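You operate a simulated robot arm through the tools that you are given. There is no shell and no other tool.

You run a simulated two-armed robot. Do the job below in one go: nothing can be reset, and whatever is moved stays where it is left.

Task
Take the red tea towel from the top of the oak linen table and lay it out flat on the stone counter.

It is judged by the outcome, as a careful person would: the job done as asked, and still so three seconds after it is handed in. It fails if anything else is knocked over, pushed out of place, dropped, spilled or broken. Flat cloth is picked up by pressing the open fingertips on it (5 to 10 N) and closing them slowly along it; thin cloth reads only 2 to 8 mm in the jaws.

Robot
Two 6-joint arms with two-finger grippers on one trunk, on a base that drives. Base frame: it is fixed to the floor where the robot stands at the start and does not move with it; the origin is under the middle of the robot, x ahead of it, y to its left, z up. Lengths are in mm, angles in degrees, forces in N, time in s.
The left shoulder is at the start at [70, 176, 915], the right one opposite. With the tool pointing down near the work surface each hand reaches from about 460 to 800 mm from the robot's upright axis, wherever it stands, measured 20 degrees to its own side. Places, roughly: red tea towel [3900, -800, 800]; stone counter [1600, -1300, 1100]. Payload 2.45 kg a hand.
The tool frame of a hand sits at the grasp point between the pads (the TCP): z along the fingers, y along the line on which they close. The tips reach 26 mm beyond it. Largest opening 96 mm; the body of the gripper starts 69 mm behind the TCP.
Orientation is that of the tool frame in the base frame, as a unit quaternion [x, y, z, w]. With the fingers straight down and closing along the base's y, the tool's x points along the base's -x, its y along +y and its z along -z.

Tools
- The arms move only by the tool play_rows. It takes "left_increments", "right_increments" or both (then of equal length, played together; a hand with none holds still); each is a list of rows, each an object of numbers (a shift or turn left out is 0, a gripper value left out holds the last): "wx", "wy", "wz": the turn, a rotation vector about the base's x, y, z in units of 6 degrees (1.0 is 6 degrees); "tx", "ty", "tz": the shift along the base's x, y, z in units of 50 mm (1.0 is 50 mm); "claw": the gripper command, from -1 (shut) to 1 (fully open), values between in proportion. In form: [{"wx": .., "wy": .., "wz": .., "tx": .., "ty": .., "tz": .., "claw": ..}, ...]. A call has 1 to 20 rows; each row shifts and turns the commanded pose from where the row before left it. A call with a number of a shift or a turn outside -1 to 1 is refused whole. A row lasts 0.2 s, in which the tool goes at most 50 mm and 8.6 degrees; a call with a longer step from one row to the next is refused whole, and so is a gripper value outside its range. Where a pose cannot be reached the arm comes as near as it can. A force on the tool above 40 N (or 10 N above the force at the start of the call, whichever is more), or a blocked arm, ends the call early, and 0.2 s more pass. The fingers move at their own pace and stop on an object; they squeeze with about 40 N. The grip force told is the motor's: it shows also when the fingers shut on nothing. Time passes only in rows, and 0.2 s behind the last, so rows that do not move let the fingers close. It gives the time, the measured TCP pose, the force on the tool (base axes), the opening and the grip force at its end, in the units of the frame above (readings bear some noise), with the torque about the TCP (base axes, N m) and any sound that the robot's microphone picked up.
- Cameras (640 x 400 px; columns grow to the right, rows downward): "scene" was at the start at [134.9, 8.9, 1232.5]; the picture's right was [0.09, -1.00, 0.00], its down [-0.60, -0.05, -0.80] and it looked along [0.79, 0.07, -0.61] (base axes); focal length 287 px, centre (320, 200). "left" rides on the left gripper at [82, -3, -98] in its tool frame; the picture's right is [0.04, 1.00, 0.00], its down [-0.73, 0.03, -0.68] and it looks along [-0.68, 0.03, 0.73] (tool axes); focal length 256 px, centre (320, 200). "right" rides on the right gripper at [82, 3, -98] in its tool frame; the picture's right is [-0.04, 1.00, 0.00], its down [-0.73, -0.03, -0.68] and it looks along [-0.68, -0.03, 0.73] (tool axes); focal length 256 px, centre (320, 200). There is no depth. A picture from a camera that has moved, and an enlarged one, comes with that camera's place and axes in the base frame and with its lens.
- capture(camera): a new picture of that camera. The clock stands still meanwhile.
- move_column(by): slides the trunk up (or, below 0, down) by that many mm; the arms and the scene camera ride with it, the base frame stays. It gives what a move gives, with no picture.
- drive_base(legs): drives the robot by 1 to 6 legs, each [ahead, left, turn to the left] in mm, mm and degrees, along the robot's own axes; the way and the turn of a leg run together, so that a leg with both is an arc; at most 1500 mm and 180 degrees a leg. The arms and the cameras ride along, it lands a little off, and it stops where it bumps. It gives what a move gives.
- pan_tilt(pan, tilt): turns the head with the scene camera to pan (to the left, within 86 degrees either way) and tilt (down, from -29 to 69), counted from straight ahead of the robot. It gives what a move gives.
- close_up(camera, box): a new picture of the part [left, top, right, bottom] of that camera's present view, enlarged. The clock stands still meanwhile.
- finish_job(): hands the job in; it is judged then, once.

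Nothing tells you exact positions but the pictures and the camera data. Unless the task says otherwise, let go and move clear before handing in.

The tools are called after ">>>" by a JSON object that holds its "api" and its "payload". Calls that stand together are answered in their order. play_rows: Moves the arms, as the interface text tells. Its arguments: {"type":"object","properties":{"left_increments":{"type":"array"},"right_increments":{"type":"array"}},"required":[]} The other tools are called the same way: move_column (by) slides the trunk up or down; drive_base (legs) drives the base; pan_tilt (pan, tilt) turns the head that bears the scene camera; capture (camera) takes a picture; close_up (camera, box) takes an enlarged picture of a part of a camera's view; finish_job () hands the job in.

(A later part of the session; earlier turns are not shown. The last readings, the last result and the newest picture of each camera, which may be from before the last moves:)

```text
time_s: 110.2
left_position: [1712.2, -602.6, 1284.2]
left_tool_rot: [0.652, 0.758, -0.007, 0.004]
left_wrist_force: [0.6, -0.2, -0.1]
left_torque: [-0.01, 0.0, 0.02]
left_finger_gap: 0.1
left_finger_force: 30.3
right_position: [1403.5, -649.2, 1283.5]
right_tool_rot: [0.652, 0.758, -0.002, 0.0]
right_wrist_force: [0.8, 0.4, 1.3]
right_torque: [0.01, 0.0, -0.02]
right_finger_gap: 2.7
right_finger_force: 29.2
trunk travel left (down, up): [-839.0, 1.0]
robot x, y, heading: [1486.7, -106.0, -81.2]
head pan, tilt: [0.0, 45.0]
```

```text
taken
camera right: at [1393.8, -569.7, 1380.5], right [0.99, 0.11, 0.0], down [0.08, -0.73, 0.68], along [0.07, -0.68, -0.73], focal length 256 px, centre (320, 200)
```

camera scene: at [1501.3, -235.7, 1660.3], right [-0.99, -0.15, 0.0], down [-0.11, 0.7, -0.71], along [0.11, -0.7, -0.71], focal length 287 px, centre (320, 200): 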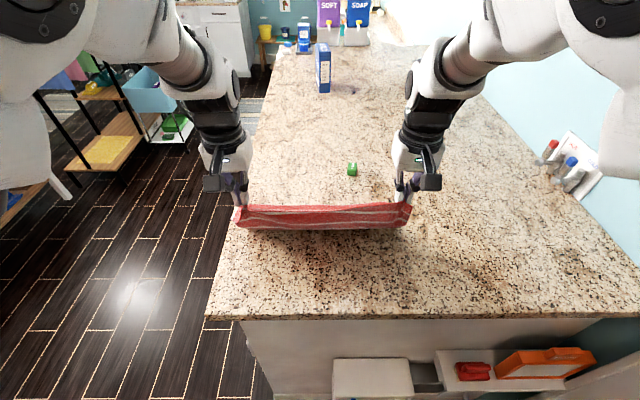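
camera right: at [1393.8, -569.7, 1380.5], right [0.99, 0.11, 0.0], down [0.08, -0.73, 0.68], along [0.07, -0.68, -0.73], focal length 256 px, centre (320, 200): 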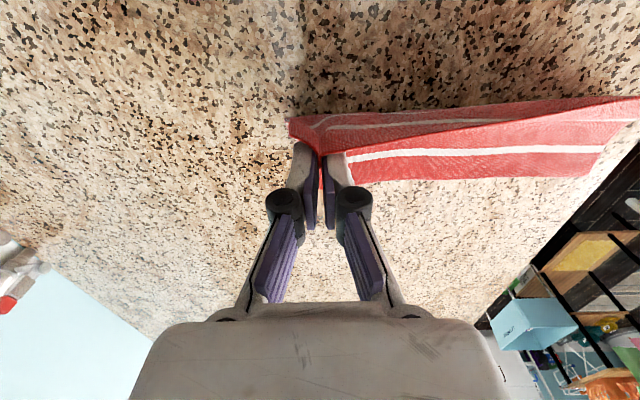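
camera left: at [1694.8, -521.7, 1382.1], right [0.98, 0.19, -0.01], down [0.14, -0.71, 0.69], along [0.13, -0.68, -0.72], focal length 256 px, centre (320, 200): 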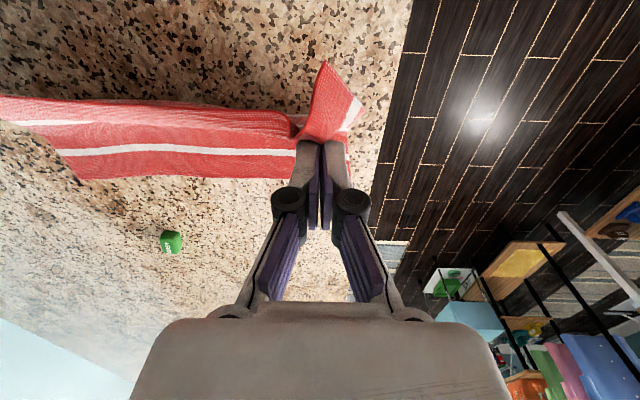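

The far edge is trailing nicely at about 316 mm in, clear of the cube. I'll continue the arc down and back.

>>> {"api": "play_rows", "payload": {"left_increments": [{"tx": -0.031, "ty": 0.198, "tz": -0.188}, {"tx": -0.031, "ty": 0.198, "tz": -0.188}, {"tx": -0.031, "ty": 0.198, "tz": -0.188}, {"tx": -0.031, "ty": 0.198, "tz": -0.188}, {"tx": -0.031, "ty": 0.198, "tz": -0.188}, {"tx": -0.017, "ty": 0.105, "tz": -0.194}, {"tx": -0.017, "ty": 0.105, "tz": -0.194}, {"tx": -0.017, "ty": 0.105, "tz": -0.194}, {"tx": -0.017, "ty": 0.105, "tz": -0.194}, {"tx": -0.017, "ty": 0.105, "tz": -0.194}, {"tx": -0.017, "ty": 0.105, "tz": -0.194}], "right_increments": [{"tx": -0.031, "ty": 0.198, "tz": -0.188}, {"tx": -0.031, "ty": 0.198, "tz": -0.188}, {"tx": -0.031, "ty": 0.198, "tz": -0.188}, {"tx": -0.031, "ty": 0.198, "tz": -0.188}, {"tx": -0.031, "ty": 0.198, "tz": -0.188}, {"tx": -0.017, "ty": 0.105, "tz": -0.194}, {"tx": -0.017, "ty": 0.105, "tz": -0.194}, {"tx": -0.017, "ty": 0.105, "tz": -0.194}, {"tx": -0.017, "ty": 0.105, "tz": -0.194}, {"tx": -0.017, "ty": 0.105, "tz": -0.194}, {"tx": -0.017, "ty": 0.105, "tz": -0.194}]}}

>>> {"api": "capture", "payload": {"camera": "scene"}}

>>> {"api": "capture", "payload": {"camera": "left"}}

>>> {"api": "capture", "payload": {"camera": "right"}}

```text
time_s: 112.7
left_position: [1706.5, -531.2, 1193.1]
left_tool_rot: [0.638, 0.769, -0.039, -0.01]
left_wrist_force: [-1.2, 0.0, -0.1]
left_torque: [-0.04, 0.06, 0.04]
left_finger_gap: 0.1
left_finger_force: 29.7
left hand out of reach, approached as far as the arm can: row 10
right_position: [1388.5, -576.7, 1189.0]
right_tool_rot: [0.662, 0.749, 0.011, 0.023]
right_wrist_force: [1.6, 0.1, -1.3]
right_torque: [0.0, -0.01, -0.03]
right_finger_gap: 3.7
right_finger_force: 37.2
trunk travel left (down, up): [-839.0, 1.0]
robot x, y, heading: [1486.8, -110.2, -81.5]
head pan, tilt: [0.0, 45.0]
```

```text
taken
camera scene: at [1501.6, -237.1, 1660.2], right [-0.99, -0.15, 0.0], down [-0.11, 0.7, -0.71], along [0.11, -0.7, -0.71], focal length 287 px, centre (320, 200)
```

scene: 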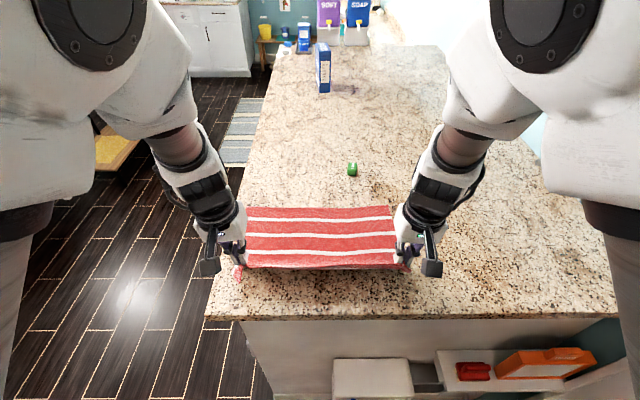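

```text
taken
camera left: at [1693.8, -447.7, 1289.1], right [0.97, 0.22, -0.07], down [0.21, -0.68, 0.7], along [0.1, -0.69, -0.71], focal length 256 px, centre (320, 200)
```

left: 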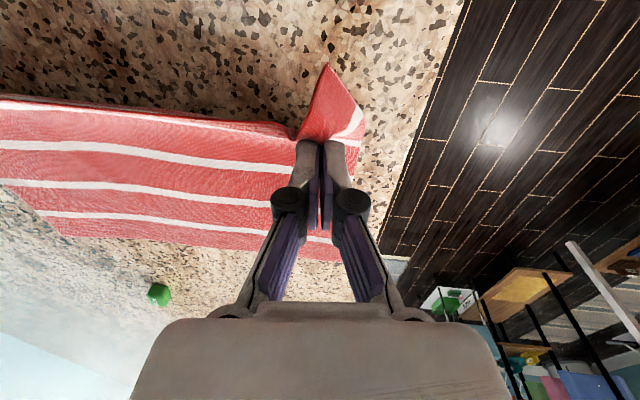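

```text
taken
camera right: at [1376.8, -493.9, 1285.4], right [1.0, 0.08, 0.05], down [0.03, -0.72, 0.69], along [0.09, -0.69, -0.72], focal length 256 px, centre (320, 200)
```

right: 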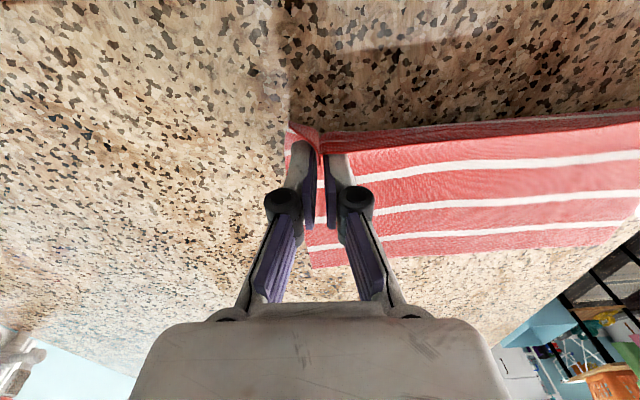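

Three stripes already lie flat. The arms are at their inner reach limit, so I'll finish the descent with the trunk and the last pull with the base.

>>> {"api": "move_column", "payload": {"by": -50}}

>>> {"api": "drive_base", "payload": {"legs": [[-18, 0, 0]]}}

>>> {"api": "capture", "payload": {"camera": "scene"}}

>>> {"api": "capture", "payload": {"camera": "left"}}

>>> {"api": "capture", "payload": {"camera": "right"}}

```text
time_s: 113.6
left_position: [1706.0, -529.6, 1139.1]
left_tool_rot: [0.637, 0.77, -0.036, -0.015]
left_wrist_force: [-1.9, -0.1, 0.0]
left_torque: [-0.01, 0.05, 0.03]
left_finger_gap: 0.1
left_finger_force: 30.1
right_position: [1389.1, -574.0, 1135.3]
right_tool_rot: [0.663, 0.749, 0.014, 0.02]
right_wrist_force: [1.9, 0.7, -1.0]
right_torque: [0.02, -0.01, -0.01]
right_finger_gap: 3.8
right_finger_force: 37.4
trunk travel left (down, up): [-789.0, 51.0]
robot x, y, heading: [1483.4, -105.7, -81.6]
head pan, tilt: [0.0, 45.0]
```

```text
time_s: 114.3
left_position: [1704.8, -515.8, 1135.7]
left_tool_rot: [0.638, 0.769, -0.033, -0.019]
left_wrist_force: [-1.8, -0.9, -0.1]
left_torque: [0.04, 0.01, 0.02]
left_finger_gap: 0.2
left_finger_force: 29.7
right_position: [1386.3, -561.7, 1131.3]
right_tool_rot: [0.663, 0.748, 0.018, 0.016]
right_wrist_force: [4.7, -1.1, -0.1]
right_torque: [0.09, -0.17, -0.03]
right_finger_gap: 2.5
right_finger_force: 28.8
trunk travel left (down, up): [-789.0, 51.0]
robot x, y, heading: [1480.9, -89.3, -81.6]
head pan, tilt: [0.0, 45.0]
```

```text
taken
camera scene: at [1499.6, -225.7, 1609.6], right [-0.99, -0.15, 0.0], down [-0.11, 0.7, -0.7], along [0.1, -0.7, -0.71], focal length 287 px, centre (320, 200)
```

scene: 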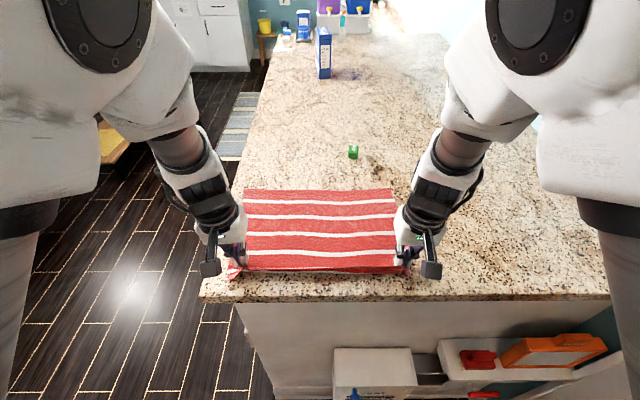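

```text
taken
camera left: at [1691.7, -433.9, 1233.2], right [0.97, 0.22, -0.07], down [0.21, -0.7, 0.68], along [0.1, -0.68, -0.72], focal length 256 px, centre (320, 200)
```

left: 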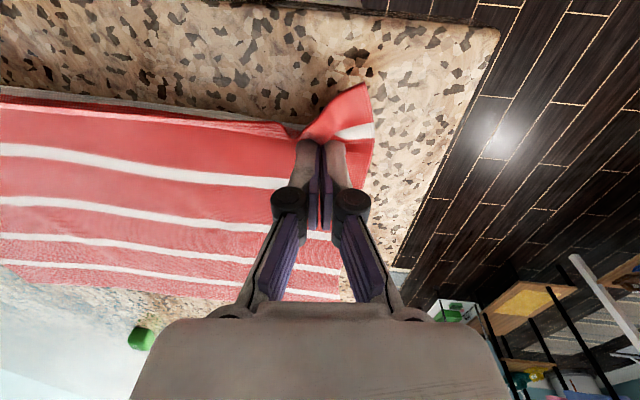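

```text
taken
camera right: at [1374.3, -480.2, 1229.4], right [1.0, 0.08, 0.05], down [0.03, -0.73, 0.68], along [0.09, -0.67, -0.73], focal length 256 px, centre (320, 200)
```

right: 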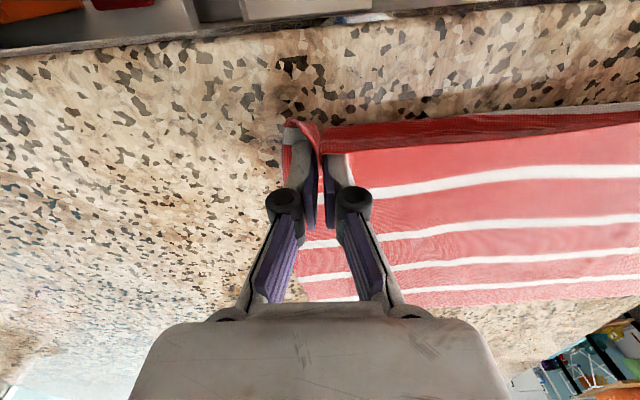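

Almost flat: about 16 mm of slack remains and a narrow strip at the near edge hangs down in front. I'll pull back a bit more with the base, then lower while nudging forward so that strip falls outward, towards me, rather than under.

>>> {"api": "drive_base", "payload": {"legs": [[-20, 0, 0]]}}

>>> {"api": "close_up", "payload": {"camera": "scene", "box": [180, 160, 460, 335]}}

>>> {"api": "capture", "payload": {"camera": "right"}}

>>> {"api": "capture", "payload": {"camera": "left"}}

```text
time_s: 115.1
left_position: [1701.6, -496.4, 1135.9]
left_tool_rot: [0.636, 0.771, -0.036, -0.02]
left_wrist_force: [-0.1, -0.3, 0.0]
left_torque: [0.06, 0.07, 0.03]
left_finger_gap: 0.1
left_finger_force: 29.4
right_position: [1383.4, -543.3, 1132.6]
right_tool_rot: [0.664, 0.747, 0.019, 0.018]
right_wrist_force: [1.8, -0.8, 0.8]
right_torque: [0.08, 0.02, -0.01]
right_finger_gap: 3.1
right_finger_force: 29.5
trunk travel left (down, up): [-789.0, 51.0]
robot x, y, heading: [1477.9, -70.8, -81.2]
head pan, tilt: [0.0, 45.0]
```

```text
2.29 times, centred on (320, 248) of scene
camera zoom: at [1496.8, -206.8, 1609.5], right [-0.99, -0.15, 0.0], down [-0.11, 0.7, -0.7], along [0.11, -0.7, -0.71], focal length 657 px, centre (320, 91)
```

zoom: 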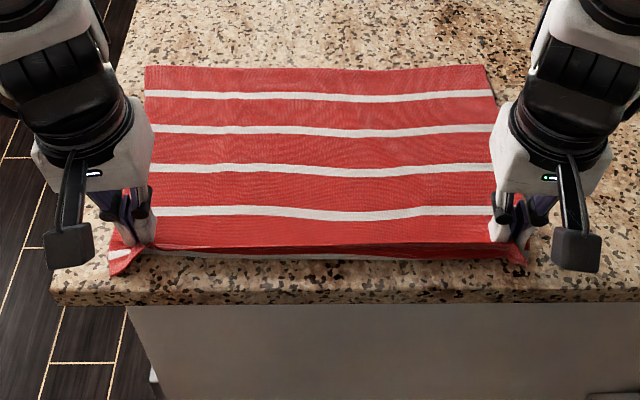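

```text
taken
camera right: at [1371.1, -461.9, 1230.2], right [1.0, 0.08, 0.05], down [0.02, -0.73, 0.68], along [0.09, -0.67, -0.73], focal length 256 px, centre (320, 200)
```

right: 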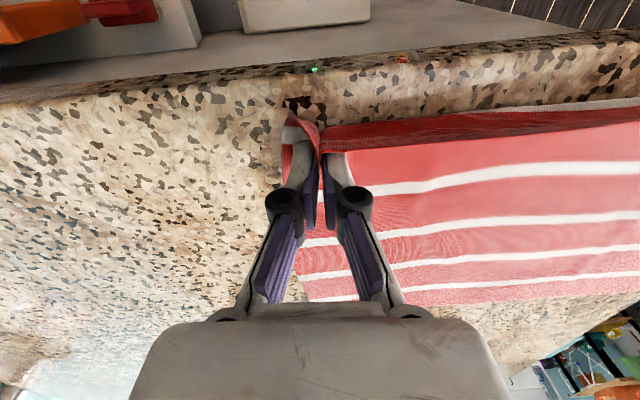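

```text
taken
camera left: at [1689.7, -415.4, 1233.9], right [0.97, 0.23, -0.08], down [0.22, -0.69, 0.68], along [0.1, -0.68, -0.72], focal length 256 px, centre (320, 200)
```

left: 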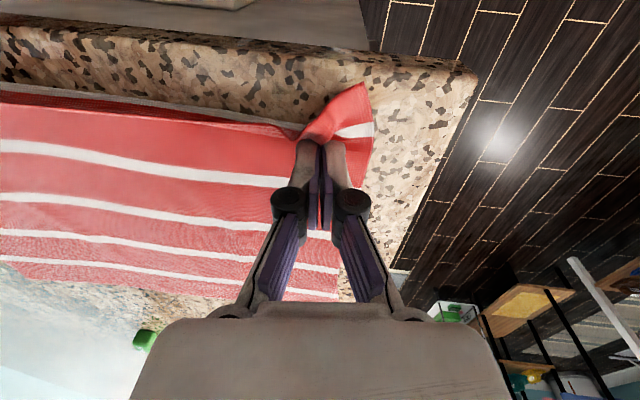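

Pulled almost taut. Let me look closely at the near-edge strip before lowering.

>>> {"api": "close_up", "payload": {"camera": "right", "box": [260, 60, 640, 297]}}

>>> {"api": "close_up", "payload": {"camera": "left", "box": [0, 40, 400, 290]}}

>>> {"api": "close_up", "payload": {"camera": "scene", "box": [200, 230, 440, 380]}}

```text
1.68 times, centred on (450, 178) of right
camera zoom: at [1371.1, -461.9, 1230.2], right [1.0, 0.08, 0.05], down [0.02, -0.73, 0.68], along [0.09, -0.67, -0.73], focal length 431 px, centre (101, 236)
```

zoom: 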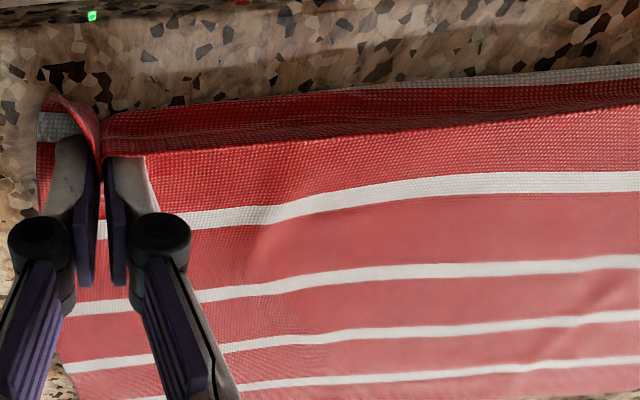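

```text
1.60 times, centred on (200, 165) of left
camera zoom: at [1689.7, -415.4, 1233.9], right [0.97, 0.23, -0.08], down [0.22, -0.69, 0.68], along [0.1, -0.68, -0.72], focal length 410 px, centre (512, 256)
```

zoom: 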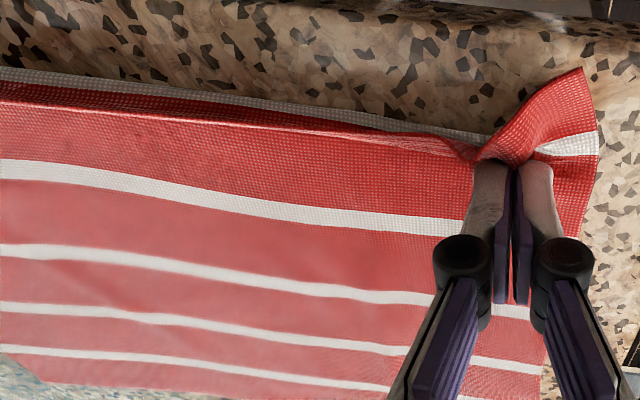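

```text
2.67 times, centred on (320, 305) of scene
camera zoom: at [1496.8, -206.8, 1609.5], right [-0.99, -0.15, 0.0], down [-0.11, 0.7, -0.7], along [0.11, -0.7, -0.71], focal length 766 px, centre (320, -80)
```

zoom: 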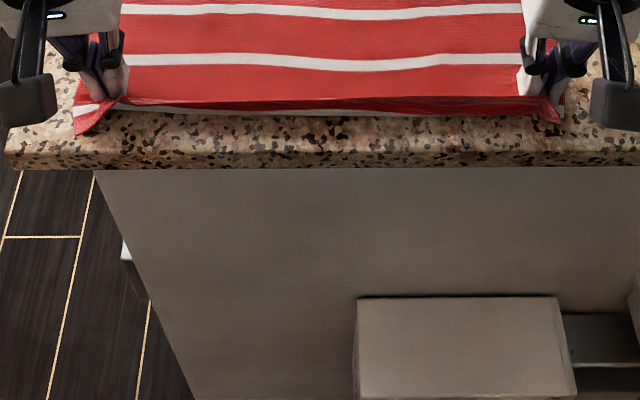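

The near band, about 38 mm, is tucked under between the hands because it dragged when I pulled back. I'll lift the near edge so it hangs free, then lower while moving forward so the band trails out towards me; slack can be drawn out afterwards by pressing and sliding at the far edge.

>>> {"api": "play_rows", "payload": {"left_increments": [{"tz": 0.2}, {"tz": 0.25}, {"tz": 0.25}, {"tz": 0.2, "wx": 0.1, "wy": -0.2}, {"wx": 0.1, "wy": -0.25}, {"wx": 0.08, "wy": -0.25}, {}], "right_increments": [{"tz": 0.2}, {"tz": 0.25}, {"tz": 0.25}, {"tz": 0.2, "wy": 0.15}, {"wy": 0.15}, {"wy": 0.15}, {}]}}

>>> {"api": "capture", "payload": {"camera": "scene"}}

>>> {"api": "capture", "payload": {"camera": "left"}}

>>> {"api": "capture", "payload": {"camera": "right"}}

```text
time_s: 116.7
left_position: [1702.4, -491.9, 1186.9]
left_tool_rot: [0.633, 0.774, -0.013, -0.009]
left_wrist_force: [-3.3, 0.3, 0.5]
left_torque: [0.03, 0.05, 0.07]
left_finger_gap: 0.0
left_finger_force: 29.8
right_position: [1383.4, -539.1, 1180.8]
right_tool_rot: [0.665, 0.747, 0.005, 0.006]
right_wrist_force: [3.7, 0.5, -1.2]
right_torque: [0.01, -0.02, 0.02]
right_finger_gap: 3.3
right_finger_force: 30.0
trunk travel left (down, up): [-789.0, 51.0]
robot x, y, heading: [1477.6, -71.0, -81.5]
head pan, tilt: [0.0, 45.0]
```

```text
taken
camera scene: at [1495.7, -199.7, 1610.3], right [-0.99, -0.15, 0.0], down [-0.11, 0.7, -0.71], along [0.11, -0.7, -0.71], focal length 287 px, centre (320, 200)
```

scene: 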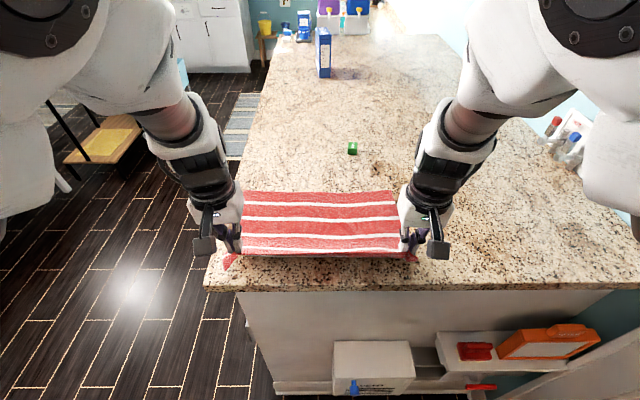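

```text
taken
camera left: at [1684.4, -413.0, 1285.3], right [0.97, 0.24, -0.03], down [0.2, -0.71, 0.68], along [0.14, -0.67, -0.73], focal length 256 px, centre (320, 200)
```

left: 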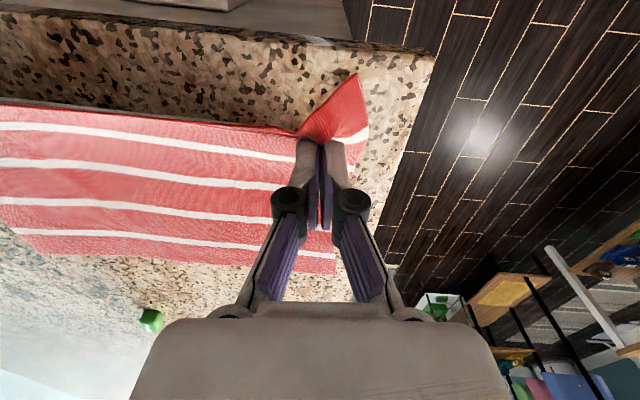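

```text
taken
camera right: at [1374.3, -457.1, 1278.6], right [1.0, 0.07, 0.02], down [0.04, -0.73, 0.68], along [0.06, -0.68, -0.73], focal length 256 px, centre (320, 200)
```

right: 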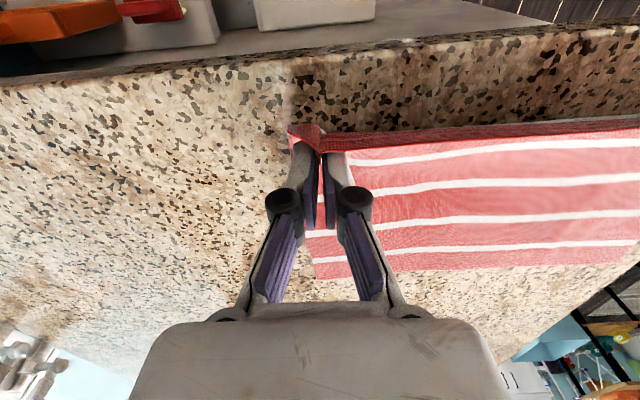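

The near edge is lifted about 70 mm now; I'll look closely at how the front band hangs.

>>> {"api": "close_up", "payload": {"camera": "right", "box": [280, 60, 640, 285]}}

>>> {"api": "close_up", "payload": {"camera": "scene", "box": [200, 170, 440, 320]}}

```text
1.78 times, centred on (460, 172) of right
camera zoom: at [1374.3, -457.1, 1278.6], right [1.0, 0.07, 0.02], down [0.04, -0.73, 0.68], along [0.06, -0.68, -0.73], focal length 455 px, centre (71, 249)
```

zoom: 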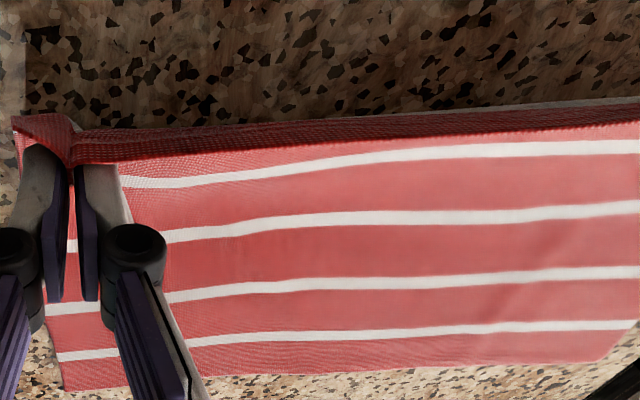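

```text
2.67 times, centred on (320, 245) of scene
camera zoom: at [1495.7, -199.7, 1610.3], right [-0.99, -0.15, 0.0], down [-0.11, 0.7, -0.71], along [0.11, -0.7, -0.71], focal length 766 px, centre (320, 80)
```

zoom: 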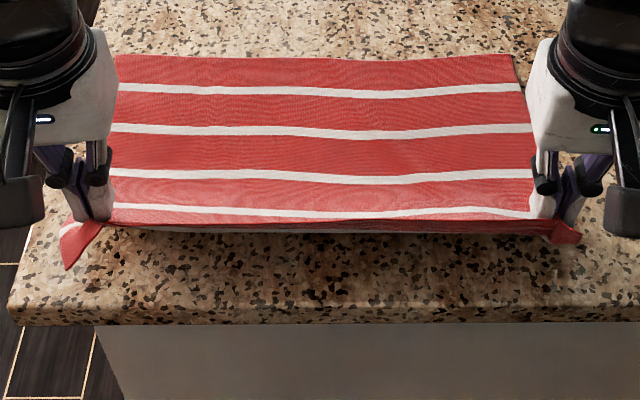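

The pinch has crept to roughly 50 mm from the near edge, so a wider band is still curled under. I'll lift higher while moving forward so the band hangs free.

>>> {"api": "play_rows", "payload": {"left_increments": [{"tx": 0.0, "ty": -0.1, "tz": 0.16}, {"tx": 0.0, "ty": -0.1, "tz": 0.16}, {"tx": 0.0, "ty": -0.12, "tz": 0.16}, {"tx": 0.0, "ty": -0.12, "tz": 0.16}, {"tx": 0.0, "ty": -0.12, "tz": 0.16}, {"tz": 0.1}, {}, {}], "right_increments": [{"tx": 0.03, "ty": -0.1, "tz": 0.16}, {"tx": 0.03, "ty": -0.1, "tz": 0.16}, {"tx": 0.03, "ty": -0.12, "tz": 0.16}, {"tx": 0.03, "ty": -0.12, "tz": 0.16}, {"tx": 0.03, "ty": -0.12, "tz": 0.17}, {"tz": 0.15}, {}, {}]}}

>>> {"api": "close_up", "payload": {"camera": "right", "box": [280, 60, 640, 285]}}

>>> {"api": "close_up", "payload": {"camera": "scene", "box": [200, 160, 440, 310]}}

>>> {"api": "capture", "payload": {"camera": "left"}}

```text
time_s: 118.5
left_position: [1702.2, -520.1, 1227.3]
left_tool_rot: [0.636, 0.772, -0.003, 0.0]
left_wrist_force: [0.0, 0.0, -0.3]
left_torque: [0.0, 0.02, -0.03]
left_finger_gap: 0.0
left_finger_force: 29.3
right_position: [1391.4, -567.0, 1227.4]
right_tool_rot: [0.664, 0.748, 0.002, 0.003]
right_wrist_force: [0.0, -0.2, 0.7]
right_torque: [0.0, -0.01, -0.02]
right_finger_gap: 2.8
right_finger_force: 29.6
trunk travel left (down, up): [-789.0, 51.0]
robot x, y, heading: [1478.3, -70.9, -81.4]
head pan, tilt: [0.0, 45.0]
```

```text
1.78 times, centred on (460, 172) of right
camera zoom: at [1383.0, -485.0, 1325.0], right [1.0, 0.08, 0.01], down [0.05, -0.73, 0.68], along [0.06, -0.68, -0.73], focal length 455 px, centre (71, 249)
```

zoom: 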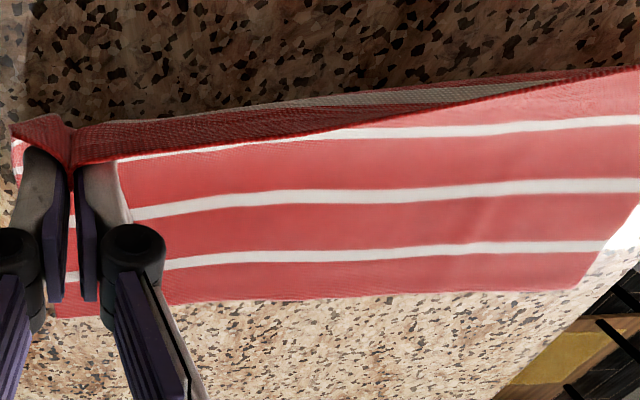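

```text
2.67 times, centred on (320, 235) of scene
camera zoom: at [1495.8, -200.7, 1610.2], right [-0.99, -0.15, 0.0], down [-0.11, 0.7, -0.71], along [0.11, -0.7, -0.71], focal length 766 px, centre (320, 107)
```

zoom: 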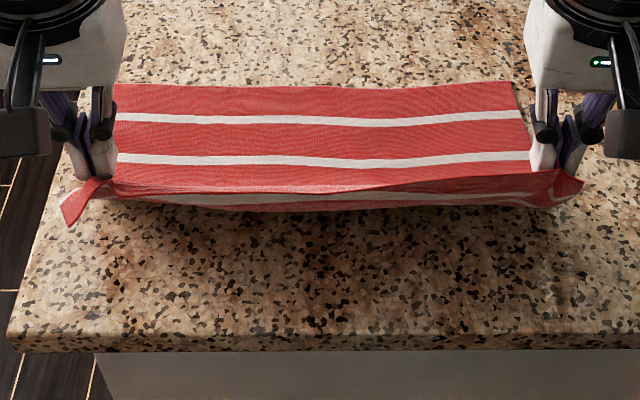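

```text
taken
camera left: at [1681.7, -441.6, 1326.4], right [0.97, 0.23, 0.0], down [0.17, -0.71, 0.68], along [0.15, -0.66, -0.73], focal length 256 px, centre (320, 200)
```

left: 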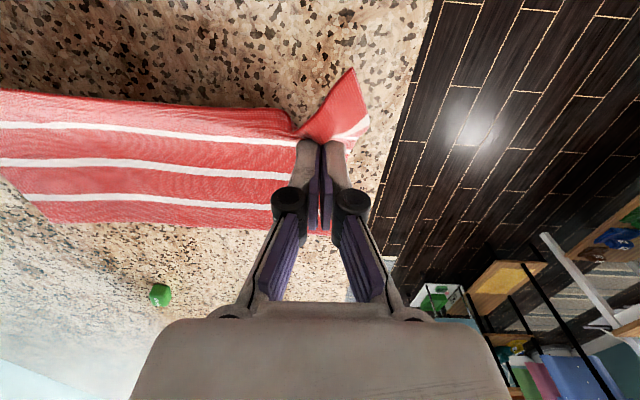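

Looking at the stripes, the raised ridge is actually the near edge itself and the cloth simply hangs below it, so nothing is tucked; but my last pull dragged the towel to only about 277 mm in, leaving the near edge at the counter lip. I'll lift it clear again and re-lay it a little farther in, stopping the pull sooner.

>>> {"api": "play_rows", "payload": {"left_increments": [{"tx": 0.016, "ty": -0.1, "tz": 0.24}, {"tx": 0.016, "ty": -0.1, "tz": 0.24}, {"tx": 0.016, "ty": -0.1, "tz": 0.24}, {"tx": 0.016, "ty": -0.1, "tz": 0.24}, {"tx": 0.016, "ty": -0.1, "tz": 0.24}, {"tx": 0.016, "ty": -0.1, "tz": 0.24}, {"tx": 0.016, "ty": -0.1, "tz": 0.24}, {"tx": 0.016, "ty": -0.1, "tz": 0.24}, {"tx": 0.016, "ty": -0.1, "tz": 0.24}, {"tx": 0.016, "ty": -0.1, "tz": 0.24}, {"tx": 0.016, "ty": -0.1, "tz": 0.24}, {"tx": 0.016, "ty": -0.1, "tz": 0.24}], "right_increments": [{"tx": 0.016, "ty": -0.1, "tz": 0.24}, {"tx": 0.016, "ty": -0.1, "tz": 0.24}, {"tx": 0.016, "ty": -0.1, "tz": 0.24}, {"tx": 0.016, "ty": -0.1, "tz": 0.24}, {"tx": 0.016, "ty": -0.1, "tz": 0.24}, {"tx": 0.016, "ty": -0.1, "tz": 0.24}, {"tx": 0.016, "ty": -0.1, "tz": 0.24}, {"tx": 0.016, "ty": -0.1, "tz": 0.24}, {"tx": 0.016, "ty": -0.1, "tz": 0.24}, {"tx": 0.016, "ty": -0.1, "tz": 0.24}, {"tx": 0.016, "ty": -0.1, "tz": 0.24}, {"tx": 0.016, "ty": -0.1, "tz": 0.24}]}}

>>> {"api": "move_column", "payload": {"by": 50}}

>>> {"api": "capture", "payload": {"camera": "scene"}}

>>> {"api": "capture", "payload": {"camera": "left"}}

>>> {"api": "capture", "payload": {"camera": "right"}}

```text
time_s: 121.1
left_position: [1711.3, -580.1, 1374.5]
left_tool_rot: [0.635, 0.772, -0.003, 0.0]
left_wrist_force: [-0.5, 0.1, 0.4]
left_torque: [-0.03, 0.0, 0.02]
left_finger_gap: 0.0
left_finger_force: 29.0
right_position: [1401.3, -625.9, 1372.0]
right_tool_rot: [0.664, 0.748, 0.003, 0.002]
right_wrist_force: [-0.1, 0.8, 1.1]
right_torque: [0.0, -0.01, 0.01]
right_finger_gap: 0.5
right_finger_force: 30.0
trunk travel left (down, up): [-789.0, 51.0]
robot x, y, heading: [1476.7, -74.5, -81.3]
head pan, tilt: [0.0, 45.0]
```

```text
time_s: 122.1
left_position: [1711.7, -581.3, 1422.2]
left_tool_rot: [0.636, 0.771, -0.002, 0.0]
left_wrist_force: [0.1, -0.6, -0.2]
left_torque: [0.02, -0.01, 0.0]
left_finger_gap: 0.2
left_finger_force: 29.9
right_position: [1400.6, -625.0, 1420.9]
right_tool_rot: [0.664, 0.748, 0.003, 0.001]
right_wrist_force: [1.3, -0.5, 1.4]
right_torque: [0.06, -0.12, -0.06]
right_finger_gap: 2.9
right_finger_force: 36.7
trunk travel left (down, up): [-839.0, 1.0]
robot x, y, heading: [1478.5, -70.1, -81.4]
head pan, tilt: [0.0, 45.0]
```

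```text
taken
camera scene: at [1496.0, -200.6, 1660.2], right [-0.99, -0.15, 0.0], down [-0.11, 0.7, -0.71], along [0.11, -0.7, -0.71], focal length 287 px, centre (320, 200)
```

scene: 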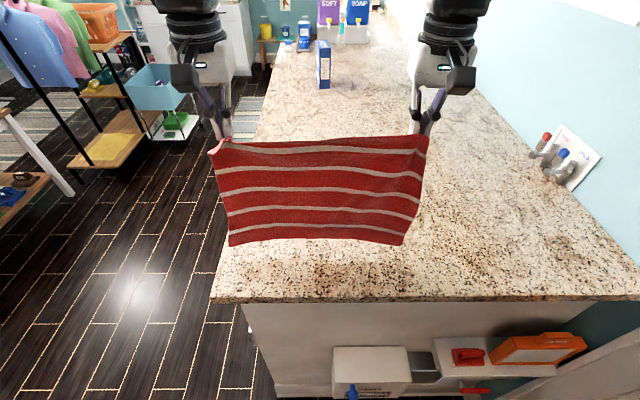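

```text
taken
camera left: at [1691.8, -501.6, 1521.6], right [0.97, 0.23, 0.0], down [0.17, -0.71, 0.68], along [0.15, -0.66, -0.73], focal length 256 px, centre (320, 200)
```

left: 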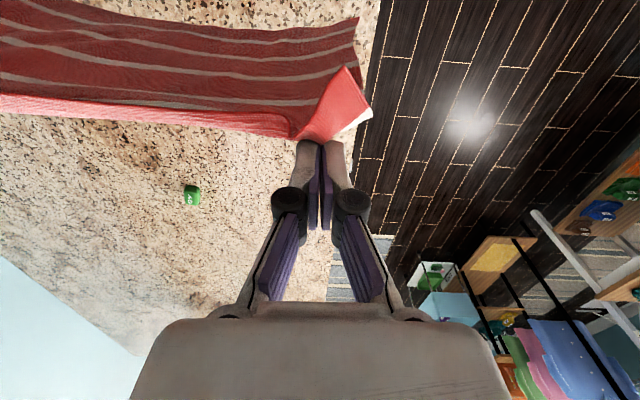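

```text
taken
camera right: at [1392.6, -544.2, 1519.0], right [1.0, 0.08, 0.01], down [0.05, -0.73, 0.68], along [0.06, -0.68, -0.73], focal length 256 px, centre (320, 200)
```

right: 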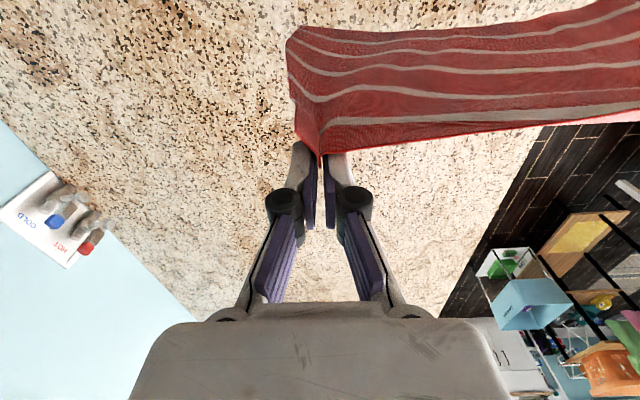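

The towel hangs clear again, though part of the near band has flopped to the far side; I can flick that back later. I'll move the base forward a little, reach out within limits, and re-lay it.

>>> {"api": "drive_base", "payload": {"legs": [[45, 0, 0]]}}

>>> {"api": "play_rows", "payload": {"left_increments": [{"tx": 0.022, "ty": -0.14, "tz": -0.02}, {"tx": 0.044, "ty": -0.277, "tz": -0.044}, {"tx": 0.044, "ty": -0.277, "tz": -0.044}, {"tx": 0.044, "ty": -0.277, "tz": -0.044}, {"tx": 0.044, "ty": -0.277, "tz": -0.044}, {"tx": 0.044, "ty": -0.277, "tz": -0.044}, {"tx": 0.044, "ty": -0.277, "tz": -0.044}, {"tx": 0.044, "ty": -0.277, "tz": -0.044}, {"tx": 0.044, "ty": -0.277, "tz": -0.044}, {"tx": 0.044, "ty": -0.277, "tz": -0.044}, {"tx": 0.044, "ty": -0.277, "tz": -0.044}, {"tx": 0.022, "ty": -0.14, "tz": -0.02}, {}, {}, {}], "right_increments": [{"tx": 0.022, "ty": -0.14, "tz": -0.02}, {"tx": 0.044, "ty": -0.277, "tz": -0.044}, {"tx": 0.044, "ty": -0.277, "tz": -0.044}, {"tx": 0.044, "ty": -0.277, "tz": -0.044}, {"tx": 0.044, "ty": -0.277, "tz": -0.044}, {"tx": 0.044, "ty": -0.277, "tz": -0.044}, {"tx": 0.044, "ty": -0.277, "tz": -0.044}, {"tx": 0.044, "ty": -0.277, "tz": -0.044}, {"tx": 0.044, "ty": -0.277, "tz": -0.044}, {"tx": 0.044, "ty": -0.277, "tz": -0.044}, {"tx": 0.044, "ty": -0.277, "tz": -0.044}, {"tx": 0.022, "ty": -0.14, "tz": -0.02}, {}, {}, {}]}}

>>> {"api": "capture", "payload": {"camera": "scene"}}

>>> {"api": "capture", "payload": {"camera": "left"}}

>>> {"api": "capture", "payload": {"camera": "right"}}

```text
time_s: 123.0
left_position: [1716.6, -615.6, 1427.8]
left_tool_rot: [0.636, 0.771, -0.005, 0.004]
left_wrist_force: [0.1, 0.0, 0.6]
left_torque: [-0.15, -0.02, -0.01]
left_finger_gap: 0.0
left_finger_force: 29.8
right_position: [1406.1, -660.1, 1425.8]
right_tool_rot: [0.664, 0.748, -0.001, 0.006]
right_wrist_force: [-1.5, -0.2, 1.0]
right_torque: [-0.11, -0.06, -0.03]
right_finger_gap: 3.0
right_finger_force: 36.9
trunk travel left (down, up): [-839.0, 1.0]
robot x, y, heading: [1482.9, -116.4, -81.2]
head pan, tilt: [0.0, 45.0]
```

```text
time_s: 126.2
left_position: [1741.7, -779.6, 1399.2]
left_tool_rot: [0.636, 0.772, -0.001, 0.001]
left_wrist_force: [-0.3, -0.8, 0.5]
left_torque: [0.03, 0.01, 0.01]
left_finger_gap: 0.0
left_finger_force: 29.2
right_position: [1432.4, -823.7, 1396.6]
right_tool_rot: [0.664, 0.748, 0.003, 0.004]
right_wrist_force: [0.4, -0.6, -0.8]
right_torque: [-0.01, 0.03, 0.01]
right_finger_gap: 4.2
right_finger_force: 35.6
trunk travel left (down, up): [-839.0, 1.0]
robot x, y, heading: [1486.6, -111.5, -81.4]
head pan, tilt: [0.0, 45.0]
```

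```text
taken
camera scene: at [1502.9, -246.1, 1660.1], right [-0.99, -0.15, 0.0], down [-0.11, 0.7, -0.71], along [0.11, -0.7, -0.71], focal length 287 px, centre (320, 200)
```

scene: 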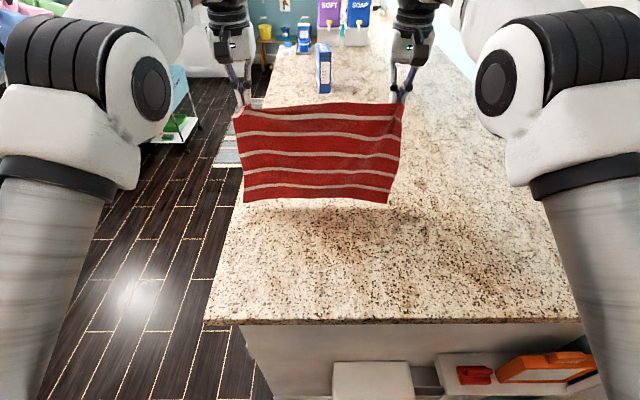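

```text
taken
camera left: at [1722.2, -700.3, 1497.8], right [0.97, 0.23, 0.0], down [0.17, -0.71, 0.68], along [0.15, -0.66, -0.73], focal length 256 px, centre (320, 200)
```

left: 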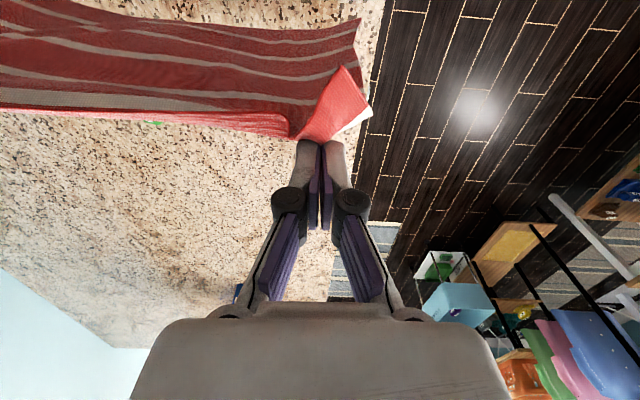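

```text
taken
camera right: at [1424.0, -742.3, 1494.3], right [1.0, 0.08, 0.01], down [0.05, -0.73, 0.68], along [0.06, -0.68, -0.73], focal length 256 px, centre (320, 200)
```

right: 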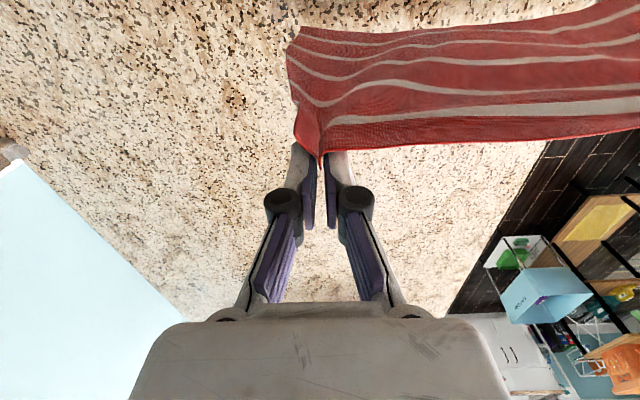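

In reach this time, with the hands about 330 mm in and the towel bottom just above the stone. I'll lower to touch, then bring it back and down along the arc.

>>> {"api": "play_rows", "payload": {"left_increments": [{"tz": -0.13}, {"tz": -0.14}, {"tz": -0.14}, {"tx": -0.023, "ty": 0.148, "tz": -0.125}, {"tx": -0.023, "ty": 0.148, "tz": -0.125}, {"tx": -0.023, "ty": 0.148, "tz": -0.125}, {"tx": -0.023, "ty": 0.148, "tz": -0.125}, {"tx": -0.023, "ty": 0.148, "tz": -0.125}, {"tx": -0.023, "ty": 0.148, "tz": -0.125}, {"tx": -0.023, "ty": 0.148, "tz": -0.125}, {"tx": -0.023, "ty": 0.148, "tz": -0.125}, {"tx": -0.045, "ty": 0.287, "tz": -0.075}, {"tx": -0.045, "ty": 0.287, "tz": -0.075}, {"tx": -0.045, "ty": 0.287, "tz": -0.075}, {"tx": -0.045, "ty": 0.287, "tz": -0.075}, {"tx": -0.042, "ty": 0.267, "tz": -0.155}, {"tx": -0.042, "ty": 0.267, "tz": -0.155}, {"tx": -0.042, "ty": 0.267, "tz": -0.155}, {"tx": -0.042, "ty": 0.267, "tz": -0.155}], "right_increments": [{"tz": -0.13}, {"tz": -0.14}, {"tz": -0.14}, {"tx": -0.023, "ty": 0.148, "tz": -0.125}, {"tx": -0.023, "ty": 0.148, "tz": -0.125}, {"tx": -0.023, "ty": 0.148, "tz": -0.125}, {"tx": -0.023, "ty": 0.148, "tz": -0.125}, {"tx": -0.023, "ty": 0.148, "tz": -0.125}, {"tx": -0.023, "ty": 0.148, "tz": -0.125}, {"tx": -0.023, "ty": 0.148, "tz": -0.125}, {"tx": -0.023, "ty": 0.148, "tz": -0.125}, {"tx": -0.045, "ty": 0.287, "tz": -0.075}, {"tx": -0.045, "ty": 0.287, "tz": -0.075}, {"tx": -0.045, "ty": 0.287, "tz": -0.075}, {"tx": -0.045, "ty": 0.287, "tz": -0.075}, {"tx": -0.042, "ty": 0.267, "tz": -0.155}, {"tx": -0.042, "ty": 0.267, "tz": -0.155}, {"tx": -0.042, "ty": 0.267, "tz": -0.155}, {"tx": -0.042, "ty": 0.267, "tz": -0.155}]}}

>>> {"api": "capture", "payload": {"camera": "scene"}}

>>> {"api": "capture", "payload": {"camera": "left"}}

>>> {"api": "capture", "payload": {"camera": "right"}}

```text
time_s: 130.2
left_position: [1715.9, -608.3, 1283.5]
left_tool_rot: [0.636, 0.772, -0.003, 0.0]
left_wrist_force: [-0.7, 0.1, 0.8]
left_torque: [-0.02, -0.01, -0.02]
left_finger_gap: 0.0
left_finger_force: 29.3
right_position: [1404.9, -652.1, 1281.7]
right_tool_rot: [0.664, 0.748, 0.001, 0.004]
right_wrist_force: [0.9, 0.3, 0.3]
right_torque: [-0.03, 0.0, 0.01]
right_finger_gap: 3.3
right_finger_force: 29.4
trunk travel left (down, up): [-839.0, 1.0]
robot x, y, heading: [1483.8, -115.2, -81.3]
head pan, tilt: [0.0, 45.0]
```

```text
taken
camera scene: at [1502.5, -243.7, 1660.4], right [-0.99, -0.15, 0.0], down [-0.11, 0.7, -0.71], along [0.11, -0.7, -0.71], focal length 287 px, centre (320, 200)
```

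scene: 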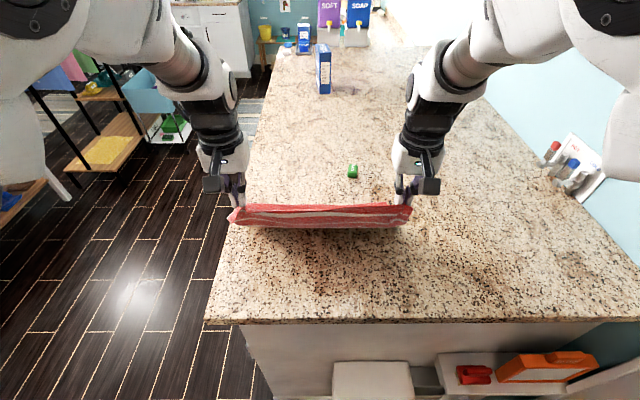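

```text
taken
camera left: at [1696.9, -528.4, 1381.4], right [0.97, 0.23, 0.0], down [0.17, -0.71, 0.68], along [0.15, -0.67, -0.73], focal length 256 px, centre (320, 200)
```

left: 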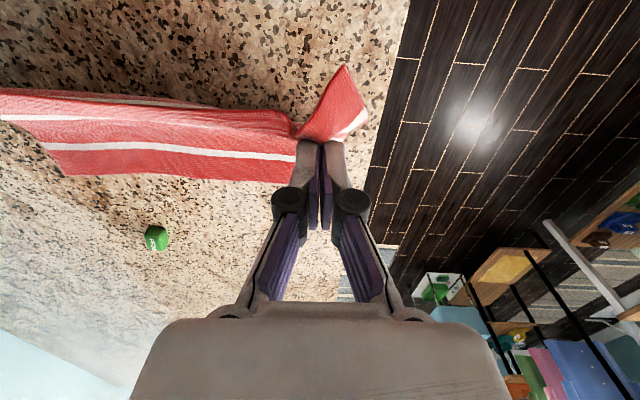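

```text
taken
camera right: at [1397.8, -570.1, 1379.6], right [1.0, 0.08, 0.01], down [0.05, -0.73, 0.68], along [0.06, -0.68, -0.73], focal length 256 px, centre (320, 200)
```

right: 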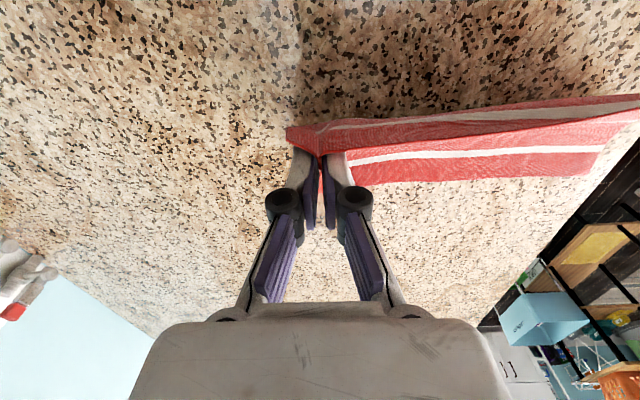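

The far edge now rests at about 330 mm in, trailing cleanly. I'll continue down the arc as before.

>>> {"api": "play_rows", "payload": {"left_increments": [{"tx": -0.028, "ty": 0.178, "tz": -0.188}, {"tx": -0.028, "ty": 0.178, "tz": -0.188}, {"tx": -0.028, "ty": 0.178, "tz": -0.188}, {"tx": -0.028, "ty": 0.178, "tz": -0.188}, {"tx": -0.028, "ty": 0.178, "tz": -0.188}, {"tx": -0.012, "ty": 0.089, "tz": -0.194}, {"tx": -0.012, "ty": 0.089, "tz": -0.194}, {"tx": -0.012, "ty": 0.089, "tz": -0.194}, {"tx": -0.012, "ty": 0.06, "tz": -0.194}, {"tx": -0.012, "ty": 0.05, "tz": -0.194}], "right_increments": [{"tx": -0.028, "ty": 0.178, "tz": -0.188}, {"tx": -0.028, "ty": 0.178, "tz": -0.188}, {"tx": -0.028, "ty": 0.178, "tz": -0.188}, {"tx": -0.028, "ty": 0.178, "tz": -0.188}, {"tx": -0.028, "ty": 0.178, "tz": -0.188}, {"tx": -0.012, "ty": 0.089, "tz": -0.194}, {"tx": -0.012, "ty": 0.089, "tz": -0.194}, {"tx": -0.012, "ty": 0.089, "tz": -0.194}, {"tx": -0.012, "ty": 0.06, "tz": -0.194}, {"tx": -0.012, "ty": 0.05, "tz": -0.194}]}}

>>> {"api": "move_column", "payload": {"by": -45}}

>>> {"api": "close_up", "payload": {"camera": "scene", "box": [180, 160, 460, 335]}}

>>> {"api": "capture", "payload": {"camera": "left"}}

>>> {"api": "capture", "payload": {"camera": "right"}}

```text
time_s: 132.4
left_position: [1710.3, -550.1, 1200.5]
left_tool_rot: [0.626, 0.78, -0.026, -0.008]
left_wrist_force: [-2.1, -1.1, -0.9]
left_torque: [0.01, -0.01, 0.02]
left_finger_gap: 0.0
left_finger_force: 29.1
right_position: [1395.2, -597.0, 1196.4]
right_tool_rot: [0.671, 0.741, 0.009, 0.022]
right_wrist_force: [0.8, -1.0, 0.6]
right_torque: [-0.02, 0.03, -0.04]
right_finger_gap: 1.6
right_finger_force: 33.6
trunk travel left (down, up): [-839.0, 1.0]
robot x, y, heading: [1485.0, -117.1, -81.6]
head pan, tilt: [0.0, 45.0]
```

```text
time_s: 133.2
left_position: [1709.4, -548.3, 1152.8]
left_tool_rot: [0.626, 0.78, -0.024, -0.012]
left_wrist_force: [-0.7, 0.9, 0.5]
left_torque: [0.0, -0.02, -0.02]
left_finger_gap: 0.0
left_finger_force: 29.4
right_position: [1394.3, -594.0, 1147.6]
right_tool_rot: [0.671, 0.741, 0.012, 0.019]
right_wrist_force: [1.1, 0.0, -1.4]
right_torque: [0.01, -0.01, -0.01]
right_finger_gap: 3.9
right_finger_force: 36.5
trunk travel left (down, up): [-794.0, 46.0]
robot x, y, heading: [1486.2, -118.1, -81.3]
head pan, tilt: [0.0, 45.0]
```

```text
2.29 times, centred on (320, 248) of scene
camera zoom: at [1502.6, -244.6, 1615.3], right [-0.99, -0.15, 0.0], down [-0.11, 0.7, -0.71], along [0.11, -0.7, -0.71], focal length 657 px, centre (320, 91)
```

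zoom: 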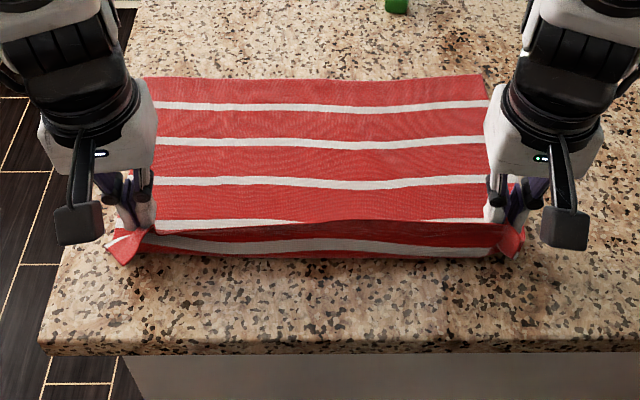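

```text
taken
camera left: at [1692.3, -467.0, 1249.3], right [0.97, 0.26, -0.05], down [0.22, -0.69, 0.69], along [0.14, -0.67, -0.73], focal length 256 px, centre (320, 200)
```

left: 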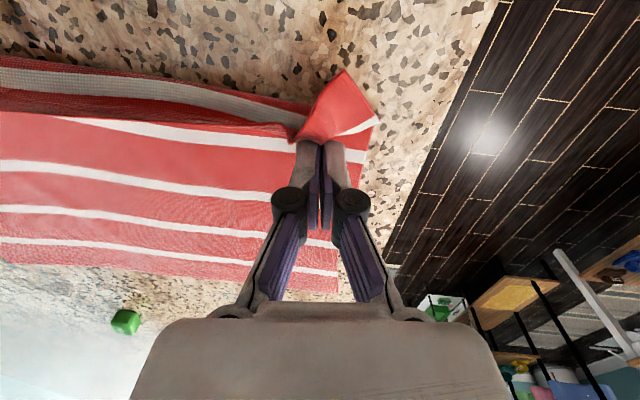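

```text
taken
camera right: at [1384.8, -511.5, 1244.9], right [1.0, 0.06, 0.04], down [0.01, -0.73, 0.68], along [0.07, -0.68, -0.73], focal length 256 px, centre (320, 200)
```

right: 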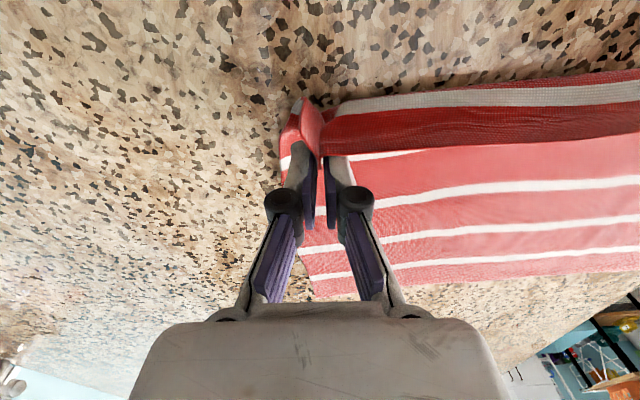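

Now it's clear: the near edge is the ridge and there's about 35 mm of slack bulging below it. I'll draw it back 34 mm with the base, then lower.

>>> {"api": "drive_base", "payload": {"legs": [[-34, 0, 0]]}}

>>> {"api": "move_column", "payload": {"by": -22}}

>>> {"api": "close_up", "payload": {"camera": "scene", "box": [180, 160, 460, 335]}}

>>> {"api": "capture", "payload": {"camera": "left"}}

>>> {"api": "capture", "payload": {"camera": "right"}}

```text
time_s: 134.1
left_position: [1705.7, -521.9, 1147.6]
left_tool_rot: [0.626, 0.78, -0.021, -0.017]
left_wrist_force: [-0.3, 0.0, -0.4]
left_torque: [0.1, 0.06, -0.01]
left_finger_gap: 0.0
left_finger_force: 29.4
right_position: [1391.4, -567.9, 1142.4]
right_tool_rot: [0.672, 0.74, 0.016, 0.013]
right_wrist_force: [1.9, -1.4, 1.4]
right_torque: [0.08, -0.01, 0.01]
right_finger_gap: 2.6
right_finger_force: 30.4
trunk travel left (down, up): [-794.0, 46.0]
robot x, y, heading: [1479.8, -82.8, -81.3]
head pan, tilt: [0.0, 45.0]
```

```text
time_s: 134.7
left_position: [1704.5, -514.9, 1128.3]
left_tool_rot: [0.624, 0.781, -0.025, -0.016]
left_wrist_force: [-1.5, -0.4, 0.7]
left_torque: [0.0, 0.03, 0.01]
left_finger_gap: 0.0
left_finger_force: 29.6
right_position: [1390.5, -563.6, 1127.5]
right_tool_rot: [0.672, 0.74, 0.016, 0.022]
right_wrist_force: [1.0, 0.4, 11.0]
right_torque: [0.03, -0.05, 0.0]
right_finger_gap: 3.5
right_finger_force: 31.1
trunk travel left (down, up): [-772.0, 68.0]
robot x, y, heading: [1478.5, -82.7, -81.0]
head pan, tilt: [0.0, 45.0]
stopped: the force on the tool passed its limit at 104 N (the readings are from after the stop); the commanded pose is now the measured one
```

```text
2.29 times, centred on (320, 248) of scene
camera zoom: at [1498.4, -212.9, 1593.4], right [-0.99, -0.15, 0.0], down [-0.11, 0.7, -0.71], along [0.1, -0.7, -0.71], focal length 657 px, centre (320, 91)
```

zoom: 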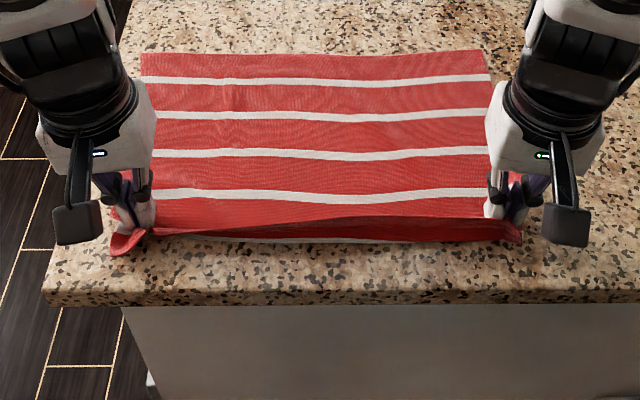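

```text
taken
camera left: at [1688.8, -435.4, 1227.2], right [0.96, 0.26, -0.06], down [0.23, -0.69, 0.68], along [0.13, -0.67, -0.73], focal length 256 px, centre (320, 200)
```

left: 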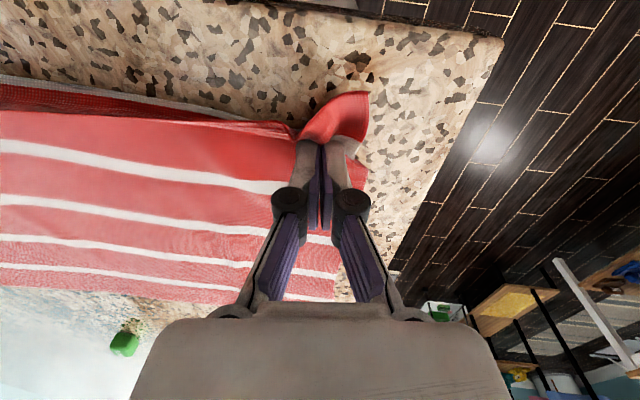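

```text
taken
camera right: at [1379.8, -481.2, 1224.2], right [1.0, 0.06, 0.05], down [0.0, -0.73, 0.68], along [0.08, -0.68, -0.73], focal length 256 px, centre (320, 200)
```

right: 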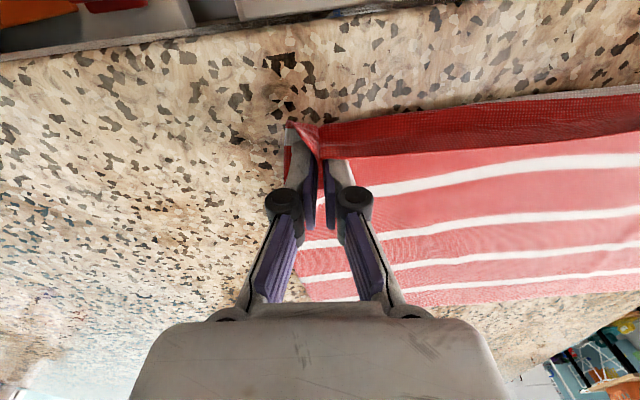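

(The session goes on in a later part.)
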